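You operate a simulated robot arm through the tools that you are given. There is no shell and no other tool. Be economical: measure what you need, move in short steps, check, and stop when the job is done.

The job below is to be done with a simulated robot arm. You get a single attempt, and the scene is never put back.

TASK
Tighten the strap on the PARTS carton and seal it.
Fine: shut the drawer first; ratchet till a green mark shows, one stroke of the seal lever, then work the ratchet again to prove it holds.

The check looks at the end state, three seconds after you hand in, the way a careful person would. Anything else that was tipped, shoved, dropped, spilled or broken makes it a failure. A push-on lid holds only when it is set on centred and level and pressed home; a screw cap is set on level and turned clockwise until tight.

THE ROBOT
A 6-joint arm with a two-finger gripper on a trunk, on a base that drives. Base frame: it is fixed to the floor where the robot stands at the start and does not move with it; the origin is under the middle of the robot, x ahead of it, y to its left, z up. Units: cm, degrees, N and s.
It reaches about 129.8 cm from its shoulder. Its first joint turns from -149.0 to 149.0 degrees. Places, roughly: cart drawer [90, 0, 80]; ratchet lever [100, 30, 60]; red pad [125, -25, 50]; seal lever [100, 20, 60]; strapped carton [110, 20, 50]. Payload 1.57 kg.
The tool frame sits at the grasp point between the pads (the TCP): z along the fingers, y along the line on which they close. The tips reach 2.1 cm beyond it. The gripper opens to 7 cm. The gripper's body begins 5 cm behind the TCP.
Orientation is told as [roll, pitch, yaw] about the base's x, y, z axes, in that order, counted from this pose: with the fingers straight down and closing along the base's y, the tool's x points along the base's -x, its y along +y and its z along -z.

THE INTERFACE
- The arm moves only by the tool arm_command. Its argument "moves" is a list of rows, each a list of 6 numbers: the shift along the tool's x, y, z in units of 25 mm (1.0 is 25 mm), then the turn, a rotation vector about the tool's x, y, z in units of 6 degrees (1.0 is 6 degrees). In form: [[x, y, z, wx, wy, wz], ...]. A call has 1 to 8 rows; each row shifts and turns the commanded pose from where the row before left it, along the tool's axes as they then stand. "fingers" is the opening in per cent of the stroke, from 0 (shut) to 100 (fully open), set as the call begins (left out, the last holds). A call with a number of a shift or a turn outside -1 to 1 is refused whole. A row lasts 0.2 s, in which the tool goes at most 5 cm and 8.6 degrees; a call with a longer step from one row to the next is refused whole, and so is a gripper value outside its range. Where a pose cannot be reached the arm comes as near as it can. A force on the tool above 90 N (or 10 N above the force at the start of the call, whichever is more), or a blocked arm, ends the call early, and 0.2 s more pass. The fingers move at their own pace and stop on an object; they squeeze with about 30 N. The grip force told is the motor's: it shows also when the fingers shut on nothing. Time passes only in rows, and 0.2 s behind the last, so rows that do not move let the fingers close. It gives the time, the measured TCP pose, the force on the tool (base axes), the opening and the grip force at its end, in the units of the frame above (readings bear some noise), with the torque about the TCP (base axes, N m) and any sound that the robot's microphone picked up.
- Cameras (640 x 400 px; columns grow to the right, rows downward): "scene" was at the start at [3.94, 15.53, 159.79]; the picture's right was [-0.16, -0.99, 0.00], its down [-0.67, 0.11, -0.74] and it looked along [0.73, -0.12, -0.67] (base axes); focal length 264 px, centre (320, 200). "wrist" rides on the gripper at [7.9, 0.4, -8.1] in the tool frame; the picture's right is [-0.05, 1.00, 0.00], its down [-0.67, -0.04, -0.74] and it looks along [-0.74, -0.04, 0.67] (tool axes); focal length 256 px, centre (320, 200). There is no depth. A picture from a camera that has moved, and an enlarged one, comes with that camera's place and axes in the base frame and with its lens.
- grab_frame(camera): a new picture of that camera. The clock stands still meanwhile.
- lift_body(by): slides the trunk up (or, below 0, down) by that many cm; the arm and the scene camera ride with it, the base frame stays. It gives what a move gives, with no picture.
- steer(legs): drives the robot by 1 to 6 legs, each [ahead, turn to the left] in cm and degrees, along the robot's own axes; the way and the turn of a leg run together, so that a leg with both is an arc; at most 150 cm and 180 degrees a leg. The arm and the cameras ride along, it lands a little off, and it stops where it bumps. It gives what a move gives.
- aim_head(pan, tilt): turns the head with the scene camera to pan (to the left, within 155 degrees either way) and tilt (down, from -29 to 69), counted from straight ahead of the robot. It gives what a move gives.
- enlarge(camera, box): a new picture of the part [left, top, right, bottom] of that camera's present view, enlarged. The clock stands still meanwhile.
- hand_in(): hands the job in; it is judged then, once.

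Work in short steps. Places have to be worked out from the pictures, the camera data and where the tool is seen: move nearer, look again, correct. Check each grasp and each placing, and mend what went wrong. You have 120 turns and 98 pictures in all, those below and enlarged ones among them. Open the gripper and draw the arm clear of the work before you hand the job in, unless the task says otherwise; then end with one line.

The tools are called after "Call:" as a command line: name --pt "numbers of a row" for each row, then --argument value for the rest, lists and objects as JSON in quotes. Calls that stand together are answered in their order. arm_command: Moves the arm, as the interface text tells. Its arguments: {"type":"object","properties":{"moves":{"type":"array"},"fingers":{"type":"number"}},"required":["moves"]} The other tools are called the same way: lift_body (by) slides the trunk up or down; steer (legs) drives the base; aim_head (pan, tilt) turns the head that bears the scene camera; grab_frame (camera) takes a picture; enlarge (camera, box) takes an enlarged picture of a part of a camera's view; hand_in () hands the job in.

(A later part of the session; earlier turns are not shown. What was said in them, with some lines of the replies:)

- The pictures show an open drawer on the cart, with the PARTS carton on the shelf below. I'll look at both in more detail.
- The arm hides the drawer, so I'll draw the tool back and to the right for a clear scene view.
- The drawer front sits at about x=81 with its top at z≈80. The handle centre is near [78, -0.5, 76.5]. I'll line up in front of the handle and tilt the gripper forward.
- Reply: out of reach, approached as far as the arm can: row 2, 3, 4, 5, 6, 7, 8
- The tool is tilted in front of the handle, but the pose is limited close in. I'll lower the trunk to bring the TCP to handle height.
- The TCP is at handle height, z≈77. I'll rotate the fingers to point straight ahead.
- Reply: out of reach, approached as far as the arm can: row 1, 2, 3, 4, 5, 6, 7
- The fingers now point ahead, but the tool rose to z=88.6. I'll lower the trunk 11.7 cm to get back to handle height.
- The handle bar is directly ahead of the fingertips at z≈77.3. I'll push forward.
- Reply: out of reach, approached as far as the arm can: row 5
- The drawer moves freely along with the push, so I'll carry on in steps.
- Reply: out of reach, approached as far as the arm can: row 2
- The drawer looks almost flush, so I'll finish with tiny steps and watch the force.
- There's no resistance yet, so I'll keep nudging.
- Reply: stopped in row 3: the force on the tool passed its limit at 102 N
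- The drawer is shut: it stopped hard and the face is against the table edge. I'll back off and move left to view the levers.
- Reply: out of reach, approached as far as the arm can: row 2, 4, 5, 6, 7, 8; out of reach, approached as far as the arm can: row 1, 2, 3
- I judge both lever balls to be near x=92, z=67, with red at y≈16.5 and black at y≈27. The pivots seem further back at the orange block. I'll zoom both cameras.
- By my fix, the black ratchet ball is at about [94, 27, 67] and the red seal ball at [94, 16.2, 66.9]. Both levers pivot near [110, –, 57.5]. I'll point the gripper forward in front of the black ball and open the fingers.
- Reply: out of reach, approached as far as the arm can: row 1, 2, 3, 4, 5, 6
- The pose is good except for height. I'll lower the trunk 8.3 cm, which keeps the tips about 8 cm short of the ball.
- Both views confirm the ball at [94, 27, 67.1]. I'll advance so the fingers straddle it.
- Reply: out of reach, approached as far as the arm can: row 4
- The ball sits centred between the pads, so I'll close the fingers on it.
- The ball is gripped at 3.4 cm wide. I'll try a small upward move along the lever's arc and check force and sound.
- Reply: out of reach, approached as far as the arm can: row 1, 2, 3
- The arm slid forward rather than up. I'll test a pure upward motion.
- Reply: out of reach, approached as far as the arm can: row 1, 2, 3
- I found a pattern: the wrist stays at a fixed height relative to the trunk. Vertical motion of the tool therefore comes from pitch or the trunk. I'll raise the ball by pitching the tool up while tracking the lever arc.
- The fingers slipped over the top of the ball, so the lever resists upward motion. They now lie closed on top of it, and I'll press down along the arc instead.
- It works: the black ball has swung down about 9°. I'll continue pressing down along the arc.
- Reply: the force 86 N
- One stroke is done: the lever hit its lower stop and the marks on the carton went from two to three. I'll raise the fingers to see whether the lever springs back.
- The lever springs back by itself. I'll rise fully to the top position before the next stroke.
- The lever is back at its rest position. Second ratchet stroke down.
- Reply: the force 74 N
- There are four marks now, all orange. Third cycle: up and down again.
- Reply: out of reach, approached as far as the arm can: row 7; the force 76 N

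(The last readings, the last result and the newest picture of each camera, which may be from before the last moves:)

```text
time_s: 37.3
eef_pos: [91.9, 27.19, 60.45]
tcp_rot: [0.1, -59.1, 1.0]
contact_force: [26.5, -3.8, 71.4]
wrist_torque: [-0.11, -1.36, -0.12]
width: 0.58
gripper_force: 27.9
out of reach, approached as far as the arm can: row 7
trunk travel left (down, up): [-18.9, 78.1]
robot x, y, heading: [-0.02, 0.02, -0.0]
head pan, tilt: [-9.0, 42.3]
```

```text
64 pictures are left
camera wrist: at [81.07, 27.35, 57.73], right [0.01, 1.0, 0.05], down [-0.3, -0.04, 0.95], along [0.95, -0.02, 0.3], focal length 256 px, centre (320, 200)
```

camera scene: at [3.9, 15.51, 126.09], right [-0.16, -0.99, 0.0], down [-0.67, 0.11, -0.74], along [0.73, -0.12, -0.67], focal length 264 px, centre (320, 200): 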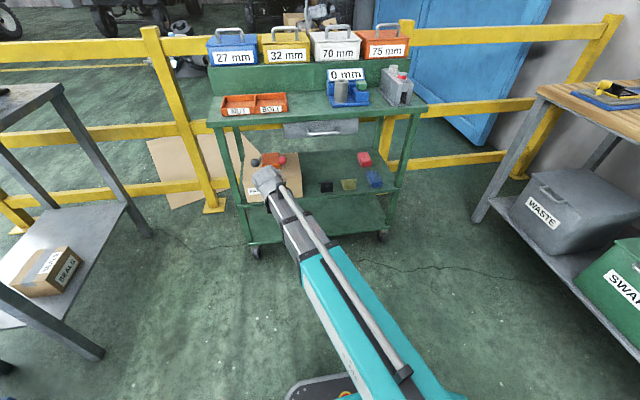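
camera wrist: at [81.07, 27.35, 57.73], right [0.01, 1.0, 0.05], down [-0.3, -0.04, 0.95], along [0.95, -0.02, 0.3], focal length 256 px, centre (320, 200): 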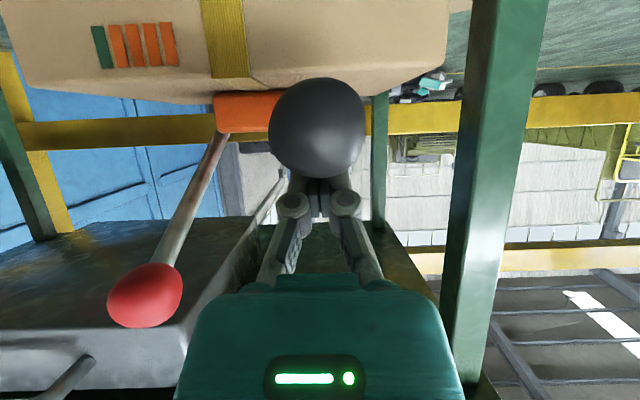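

The green mark is showing, so no more ratcheting before the seal. I'll raise the fingers above ball height and move across to the red seal lever.

Call:
arm_command --pt "-0.364 0 -0.11 0 -0.5 0" --pt "-0.37 0 -0.09 0 -0.5 0" --pt "-0.373 0 -0.07 0 -0.5 0" --pt "-0.377 0 -0.05 0 -0.5 0" --pt "-0.39 0 -0.02 0 -0.5 0" --pt "-0.39 0 0 0 -0.5 0" --pt "-0.39 0 0.03 0 -0.5 0" --pt "-0.39 0 0.05 0 -0.5 0"

Call:
arm_command --pt "-0.39 0 0.12 0 -0.5 0" --pt "-0.39 0 0.12 0 -0.5 0" --pt "-0.39 0 0.12 0 -0.5 0" --pt "-0.39 0 0 0 -0.5 0" --pt "-0.39 0 0 0 -0.5 0" --pt "0 -1 0 0 0 0" --pt "0 -1 0 0 0 0"

Call:
grab_frame --camera "wrist"

Call:
enlarge --camera "scene" --box '[215, 110, 325, 210]'

```text
time_s: 39.1
eef_pos: [94.06, 27.2, 66.88]
tcp_rot: [-0.1, -82.2, 0.8]
contact_force: [1.0, -0.6, 0.8]
wrist_torque: [0.01, 0.01, -0.03]
width: 0.0
gripper_force: 29.0
trunk travel left (down, up): [-18.9, 78.1]
robot x, y, heading: [-0.41, -0.13, 0.1]
head pan, tilt: [-9.0, 42.3]
```

```text
time_s: 40.7
eef_pos: [95.36, 22.21, 71.77]
tcp_rot: [-179.9, -82.9, -179.3]
contact_force: [-0.2, -0.5, -0.5]
wrist_torque: [-0.01, -0.02, 0.01]
width: 0.02
gripper_force: 28.7
trunk travel left (down, up): [-18.9, 78.1]
robot x, y, heading: [-0.43, -0.03, 0.0]
head pan, tilt: [-9.0, 42.3]
```

```text
63 pictures are left
camera wrist: at [88.29, 22.53, 62.75], right [-0.02, 1.0, 0.05], down [-0.82, -0.04, 0.57], along [0.57, -0.03, 0.82], focal length 256 px, centre (320, 200)
```

wrist: 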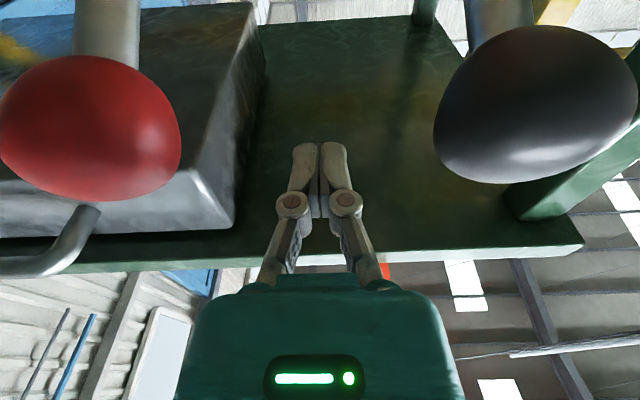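

```text
4.00 times, centred on (270, 160) of scene
camera zoom: at [3.9, 15.54, 117.79], right [-0.16, -0.99, 0.0], down [-0.67, 0.11, -0.74], along [0.73, -0.12, -0.67], focal length 1056 px, centre (520, 360)
```

zoom: 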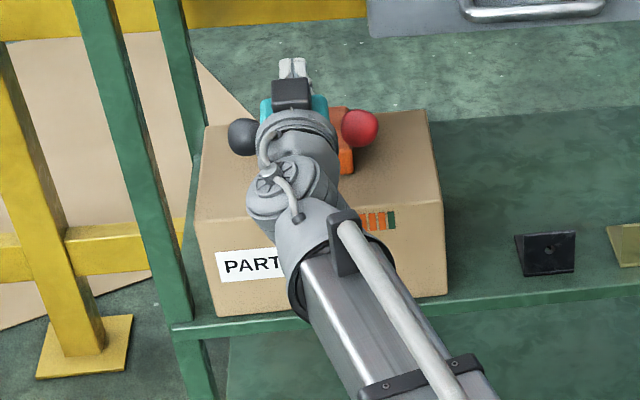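

The green mark is confirmed from the scene camera as well. I'll continue 6 cm right to y≈16.2, above the red ball.

Call:
arm_command --pt "0 -0.8 0 0 0 0" --pt "0 -0.8 0 0 0 0" --pt "0 -0.8 -0.1 0 0 0"

Call:
grab_frame --camera "wrist"

```text
time_s: 41.5
eef_pos: [95.12, 16.21, 71.72]
tcp_rot: [-179.8, -82.9, -179.7]
contact_force: [-0.6, -0.8, 0.2]
wrist_torque: [0.0, -0.01, -0.02]
width: 0.0
gripper_force: 28.7
trunk travel left (down, up): [-18.9, 78.1]
robot x, y, heading: [0.01, 0.21, -0.3]
head pan, tilt: [-9.0, 42.3]
```

```text
61 pictures are left
camera wrist: at [88.15, 16.56, 62.73], right [-0.02, 1.0, 0.05], down [-0.82, -0.04, 0.57], along [0.57, -0.03, 0.82], focal length 256 px, centre (320, 200)
```

wrist: 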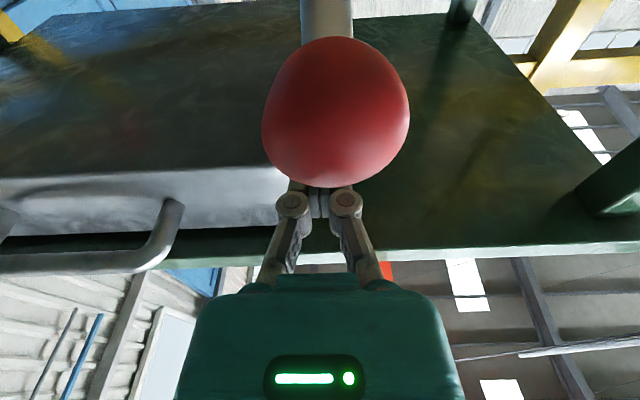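

The ball centre is about 0.5 cm to the left, so I'll correct that and begin the single seal stroke downward.

Call:
arm_command --pt "0.39 0.18 -0.1 0 0.5 0" --pt "0.39 0 -0.1 0 0.5 0" --pt "0.39 0 -0.12 0 0.5 0" --pt "0.39 0 -0.12 0 0.5 0" --pt "0.39 0 -0.12 0 0.5 0" --pt "0.39 0 -0.05 0 0.5 0" --pt "0.39 0 -0.03 0 0.5 0" --pt "0.39 0 0.0 0 0.5 0"

Call:
grab_frame --camera "wrist"

```text
time_s: 43.3
eef_pos: [92.97, 16.57, 63.96]
tcp_rot: [-0.1, -73.0, 0.6]
contact_force: [0.7, -1.0, 1.4]
wrist_torque: [0.0, -0.04, 0.02]
width: 0.0
gripper_force: 28.2
trunk travel left (down, up): [-18.9, 78.1]
robot x, y, heading: [-0.16, -0.23, 0.2]
head pan, tilt: [-9.0, 42.3]
```

```text
60 pictures are left
camera wrist: at [82.93, 16.91, 58.67], right [0.0, 1.0, 0.05], down [-0.52, -0.04, 0.85], along [0.86, -0.03, 0.52], focal length 256 px, centre (320, 200)
```

wrist: 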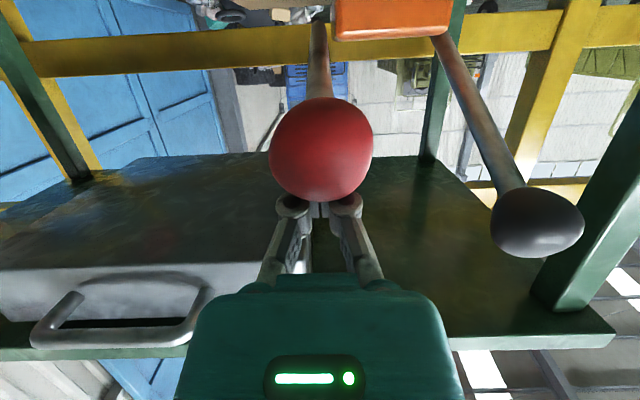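

The red lever is moving down just as the ratchet did, so I'll finish the stroke.

Call:
arm_command --pt "0.39 0 0.02 0 0.5 0" --pt "0.377 0 0.05 0 0.5 0" --pt "0.373 0 0.07 0 0.5 0" --pt "0.37 0 0.09 0 0.5 0" --pt "0.364 0 0.11 0 0.5 0"

Call:
grab_frame --camera "wrist"

```text
time_s: 44.5
eef_pos: [91.93, 16.65, 60.41]
tcp_rot: [0.1, -59.5, 0.8]
contact_force: [26.0, -3.1, 67.5]
wrist_torque: [0.06, -1.3, -0.09]
width: 0.59
gripper_force: 28.6
trunk travel left (down, up): [-18.9, 78.1]
robot x, y, heading: [0.34, 0.17, 0.1]
head pan, tilt: [-9.0, 42.3]
```

```text
59 pictures are left
camera wrist: at [81.03, 16.79, 57.69], right [0.01, 1.0, 0.05], down [-0.3, -0.04, 0.95], along [0.95, -0.02, 0.3], focal length 256 px, centre (320, 200)
```

wrist: 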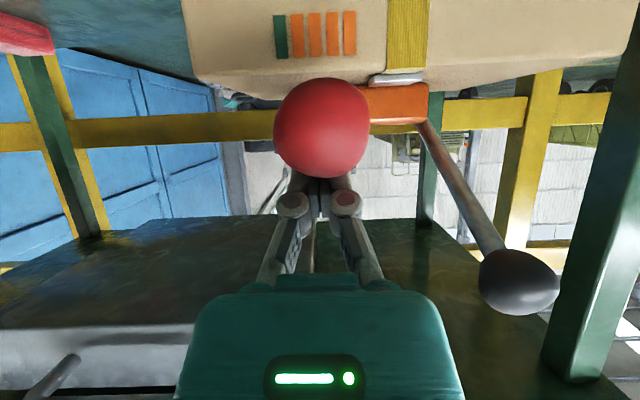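

The lever reached its stop and a metal seal now shows on the strap. I'll raise the fingers clear and go back to the black lever.

Call:
arm_command --pt "-0.364 0 -0.11 0 -0.5 0" --pt "-0.37 0 -0.09 0 -0.5 0" --pt "-0.373 0 -0.07 0 -0.5 0" --pt "-0.377 0 -0.05 0 -0.5 0" --pt "-0.39 0 -0.02 0 -0.5 0" --pt "-0.39 0 0 0 -0.5 0" --pt "-0.39 0 0.03 0 -0.5 0" --pt "-0.39 0 0.05 0 -0.5 0"

Call:
arm_command --pt "-0.39 0 0.12 0 -0.5 0" --pt "-0.39 0 0.12 0 -0.5 0" --pt "-0.39 0 0.12 0 -0.5 0" --pt "-0.39 0 0 0 -0.5 0" --pt "-0.39 0 0 0 -0.5 0"

Call:
grab_frame --camera "wrist"

Call:
enlarge --camera "scene" --box '[215, 110, 325, 210]'

```text
time_s: 46.3
eef_pos: [93.92, 16.62, 66.78]
tcp_rot: [0.3, -81.9, 0.4]
contact_force: [0.3, -0.4, 1.5]
wrist_torque: [-0.01, -0.02, 0.02]
width: 0.01
gripper_force: 28.1
trunk travel left (down, up): [-18.9, 78.1]
robot x, y, heading: [0.01, -0.21, 0.2]
head pan, tilt: [-9.0, 42.3]
```

```text
time_s: 47.5
eef_pos: [95.09, 16.73, 71.79]
tcp_rot: [180.0, -82.9, -179.3]
contact_force: [-0.4, -1.4, -0.4]
wrist_torque: [0.04, 0.01, 0.01]
width: 0.0
gripper_force: 27.9
trunk travel left (down, up): [-18.9, 78.1]
robot x, y, heading: [0.06, 0.0, -0.3]
head pan, tilt: [-9.0, 42.3]
```

```text
58 pictures are left
camera wrist: at [88.14, 16.97, 62.73], right [-0.02, 1.0, 0.05], down [-0.82, -0.04, 0.57], along [0.57, -0.03, 0.82], focal length 256 px, centre (320, 200)
```

wrist: 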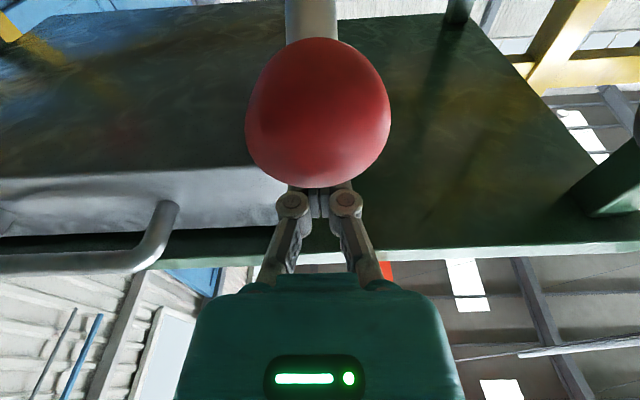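

```text
4.00 times, centred on (270, 160) of scene
camera zoom: at [3.9, 15.53, 117.79], right [-0.16, -0.99, 0.0], down [-0.67, 0.11, -0.74], along [0.73, -0.12, -0.67], focal length 1056 px, centre (520, 360)
```

zoom: 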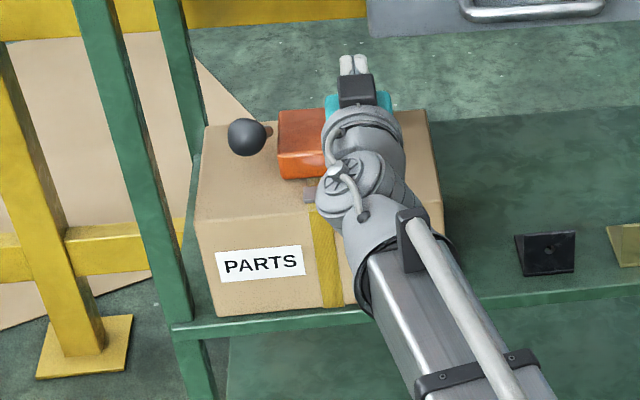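

Both levers are at rest and the seal is visible. I'll move across to the black lever for the proving stroke and watch for resistance.

Call:
arm_command --pt "0 0.85 0 0 0 0" --pt "0 0.85 0 0 0 0" --pt "0 0.85 0 0 0 0" --pt "0 0.85 0 0 0 0" --pt "0 0.8 0 0 0 0"

Call:
arm_command --pt "0.39 0 -0.1 0 0.5 0" --pt "0.39 0 -0.1 0 0.5 0" --pt "0.39 0 -0.12 0 0.5 0" --pt "0.39 0 -0.12 0 0.5 0" --pt "0.39 0 -0.12 0 0.5 0" --pt "0.39 0 -0.05 0 0.5 0" --pt "0.39 0 -0.03 0 0.5 0" --pt "0.39 0 0.0 0 0.5 0"

Call:
grab_frame --camera "wrist"

```text
time_s: 48.7
eef_pos: [94.97, 27.34, 71.81]
tcp_rot: [180.0, -83.0, -179.3]
contact_force: [0.2, 0.1, 0.6]
wrist_torque: [0.0, 0.0, 0.02]
width: 0.0
gripper_force: 28.6
trunk travel left (down, up): [-18.9, 78.1]
robot x, y, heading: [0.13, 0.24, 0.3]
head pan, tilt: [-9.0, 42.3]
```

```text
time_s: 50.5
eef_pos: [93.03, 27.06, 63.84]
tcp_rot: [-0.1, -72.9, 0.8]
contact_force: [0.5, 0.6, 1.5]
wrist_torque: [0.01, -0.01, -0.02]
width: 0.0
gripper_force: 28.3
trunk travel left (down, up): [-18.9, 78.1]
robot x, y, heading: [-0.21, 0.02, -0.1]
head pan, tilt: [-9.0, 42.3]
```

```text
56 pictures are left
camera wrist: at [83.03, 27.29, 58.66], right [0.0, 1.0, 0.05], down [-0.52, -0.04, 0.86], along [0.86, -0.03, 0.51], focal length 256 px, centre (320, 200)
```

wrist: 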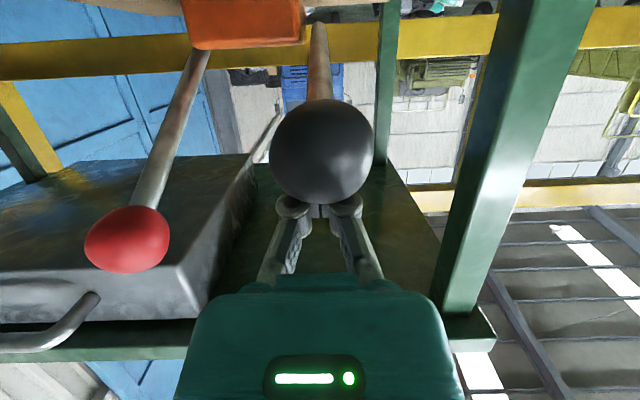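

Call:
arm_command --pt "0.39 0 0.02 0 0.5 0" --pt "0.377 0 0.05 0 0.5 0" --pt "0.373 0 0.07 0 0.5 0" --pt "0.37 0 0.09 0 0.5 0" --pt "0.364 0 0.11 0 0.5 0"

Call:
grab_frame --camera "wrist"

```text
time_s: 51.7
eef_pos: [92.01, 26.86, 60.52]
tcp_rot: [0.0, -59.2, 0.9]
contact_force: [26.5, -2.8, 69.9]
wrist_torque: [0.08, -1.35, -0.09]
width: 0.6
gripper_force: 28.5
out of reach, approached as far as the arm can: row 3
trunk travel left (down, up): [-18.9, 78.1]
robot x, y, heading: [-0.21, 0.13, -0.1]
head pan, tilt: [-9.0, 42.3]
```

```text
55 pictures are left
camera wrist: at [81.09, 27.12, 57.72], right [0.01, 1.0, 0.05], down [-0.3, -0.04, 0.95], along [0.95, -0.02, 0.3], focal length 256 px, centre (320, 200)
```

wrist: 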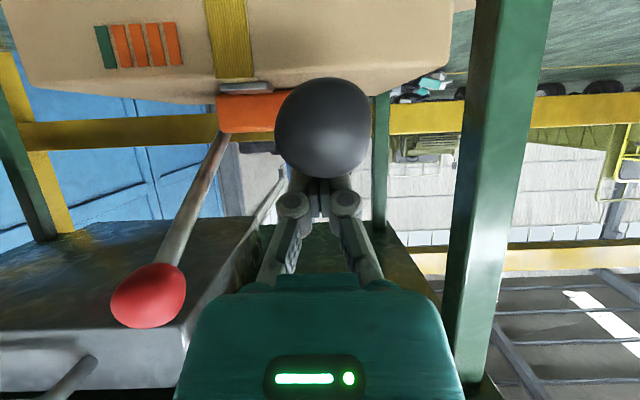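

Call:
enlarge --camera "wrist" --box '[60, 0, 400, 180]'

```text
1.88 times, centred on (230, 90) of wrist
camera zoom: at [81.09, 27.12, 57.72], right [0.01, 1.0, 0.05], down [-0.3, -0.04, 0.95], along [0.95, -0.02, 0.3], focal length 482 px, centre (489, 407)
```

zoom: 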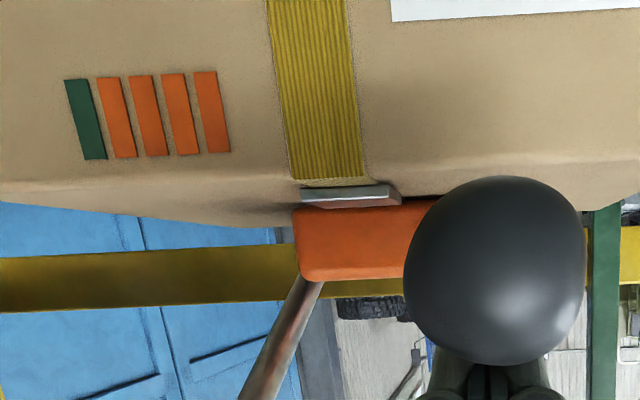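

After the proving stroke the marks are unchanged, with the green still showing and the seal in place. I'll raise off the lever and draw the arm back.

Call:
arm_command --pt "-0.364 0 -0.11 0 -0.5 0" --pt "-0.37 0 -0.09 0 -0.5 0" --pt "-0.373 0 -0.07 0 -0.5 0" --pt "-0.377 0 -0.05 0 -0.5 0" --pt "-0.39 0 -0.02 0 -0.5 0" --pt "-0.39 0 0 0 -0.5 0" --pt "-0.39 0 0.03 0 -0.5 0" --pt "-0.39 0 0.05 0 -0.5 0"

Call:
arm_command --pt "-0.39 0 0.12 0 -0.5 0" --pt "-0.39 0 0.12 0 -0.5 0" --pt "-0.39 0 0.12 0 -0.5 0" --pt "0 0 -1 0 0 0" --pt "0 0 -1 0 0 0" --pt "0 0 -1 0 0 0" --pt "0 0 -1 0 0 0" --pt "0 0 -1 0 0 0"

Call:
arm_command --pt "0 -1 0 0 0 0" --pt "0 -1 0 0 0 0" --pt "0 -1 0 0 0 0" --pt "0 -1 0 0 0 0" --pt "0 -1 0 0 0 0" --pt "0 -1 0 0 0 0" --pt "0 -1 0 0 0 0" --pt "0 -1 0 0 0 0" --fingers 100

Call:
enlarge --camera "scene" --box '[200, 50, 440, 242]'

Call:
enlarge --camera "scene" --box '[215, 110, 325, 210]'

```text
time_s: 53.5
eef_pos: [94.19, 27.13, 66.81]
tcp_rot: [-0.2, -82.1, 0.8]
contact_force: [1.0, -0.6, 2.1]
wrist_torque: [0.04, 0.03, 0.02]
width: 0.0
gripper_force: 28.7
trunk travel left (down, up): [-18.9, 78.1]
robot x, y, heading: [-0.12, -0.02, 0.2]
head pan, tilt: [-9.0, 42.3]
```

```text
time_s: 55.3
eef_pos: [82.62, 26.95, 69.71]
tcp_rot: [179.7, -89.0, -179.0]
contact_force: [-0.1, 0.5, 0.1]
wrist_torque: [-0.04, 0.02, 0.06]
width: 0.0
gripper_force: 28.8
out of reach, approached as far as the arm can: row 8
trunk travel left (down, up): [-18.9, 78.1]
robot x, y, heading: [0.14, -0.09, 0.1]
head pan, tilt: [-9.0, 42.3]
```

```text
time_s: 57.1
eef_pos: [82.99, 7.16, 69.72]
tcp_rot: [-178.6, -88.9, 179.2]
contact_force: [0.6, -0.2, 0.3]
wrist_torque: [0.01, 0.0, -0.03]
width: 6.99
gripper_force: 0.1
trunk travel left (down, up): [-18.9, 78.1]
robot x, y, heading: [0.05, -0.17, -0.0]
head pan, tilt: [-9.0, 42.3]
```

```text
2.08 times, centred on (320, 146) of scene
camera zoom: at [3.89, 15.54, 117.79], right [-0.16, -0.99, 0.0], down [-0.67, 0.11, -0.74], along [0.73, -0.12, -0.67], focal length 550 px, centre (320, 312)
```

zoom: 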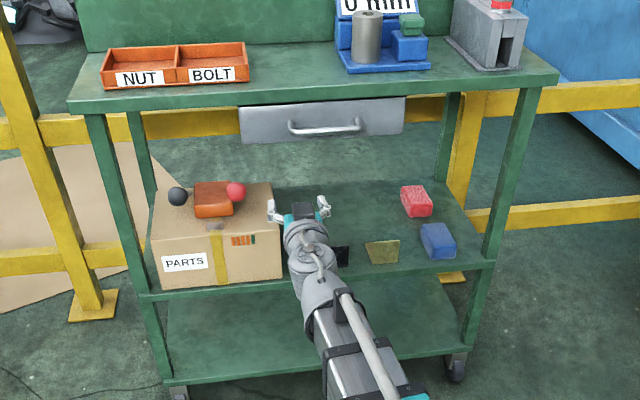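

```text
4.00 times, centred on (270, 160) of scene
camera zoom: at [3.89, 15.54, 117.79], right [-0.16, -0.99, 0.0], down [-0.67, 0.11, -0.74], along [0.73, -0.12, -0.67], focal length 1056 px, centre (520, 360)
```

zoom: 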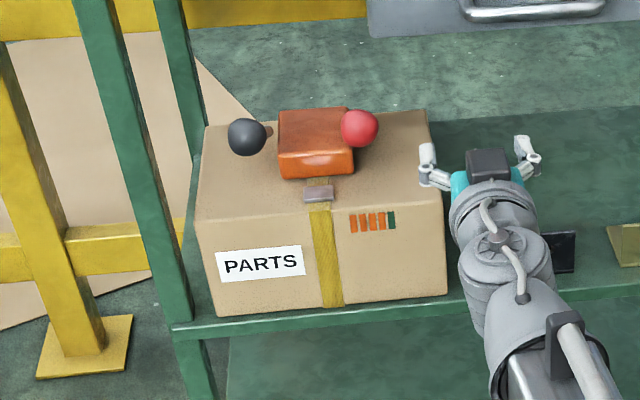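

All looks right, with green showing, the seal on and both levers at rest. I'll check once more that the drawer is flush.

Call:
grab_frame --camera "wrist"

Call:
enlarge --camera "scene" --box '[270, 80, 370, 130]'

```text
51 pictures are left
camera wrist: at [75.15, 7.29, 61.58], right [-0.01, 1.0, 0.05], down [-0.76, -0.04, 0.65], along [0.65, -0.03, 0.76], focal length 256 px, centre (320, 200)
```

wrist: 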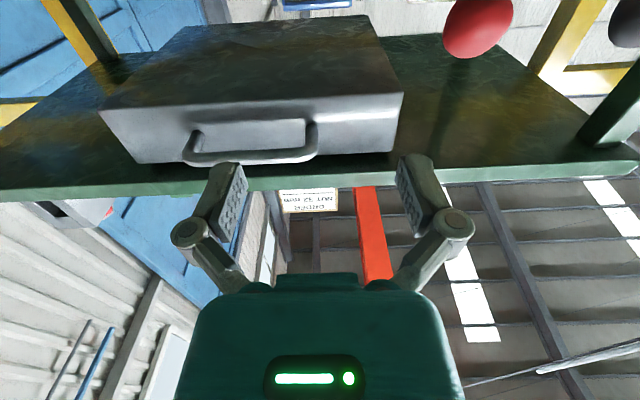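

```text
6.40 times, centred on (320, 105) of scene
camera zoom: at [3.89, 15.54, 117.79], right [-0.16, -0.99, 0.0], down [-0.67, 0.11, -0.74], along [0.73, -0.12, -0.67], focal length 1690 px, centre (320, 808)
```

zoom: 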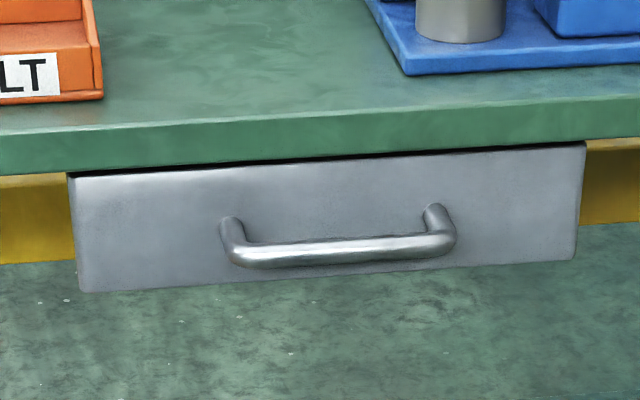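

The drawer face is seated under the table edge, so it is shut. I'll drive the robot back a little so the arm is well clear.

Call:
steer --legs '[[-15, 0]]'

Call:
grab_frame --camera "scene"

```text
time_s: 58.6
eef_pos: [67.98, 7.1, 69.7]
tcp_rot: [-179.8, -88.9, -179.5]
contact_force: [-0.4, 0.2, -0.1]
wrist_torque: [0.0, 0.0, 0.0]
width: 7.02
gripper_force: 0.1
trunk travel left (down, up): [-18.9, 78.1]
robot x, y, heading: [-14.69, -0.02, -0.0]
head pan, tilt: [-9.0, 42.3]
```

```text
49 pictures are left
camera scene: at [-11.16, 15.53, 117.79], right [-0.16, -0.99, 0.0], down [-0.67, 0.1, -0.74], along [0.73, -0.12, -0.67], focal length 264 px, centre (320, 200)
```

scene: 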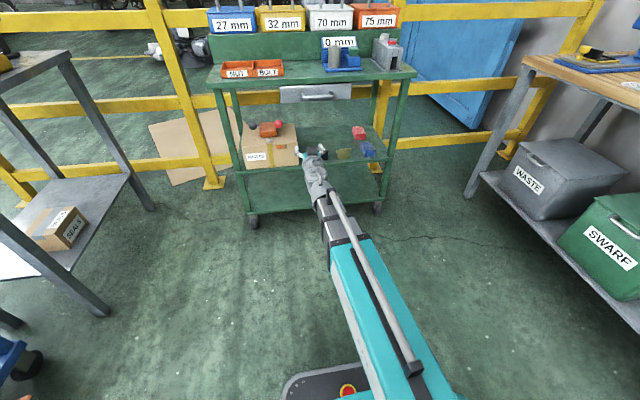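

Everything is in place and the arm is clear, so I'm handing in.

Call:
hand_in

```text
The job is handed in.
```

The drawer is shut, and the PARTS strap is ratcheted to the green mark and sealed with one stroke. A further ratchet stroke left the marks unchanged, so the seal holds.
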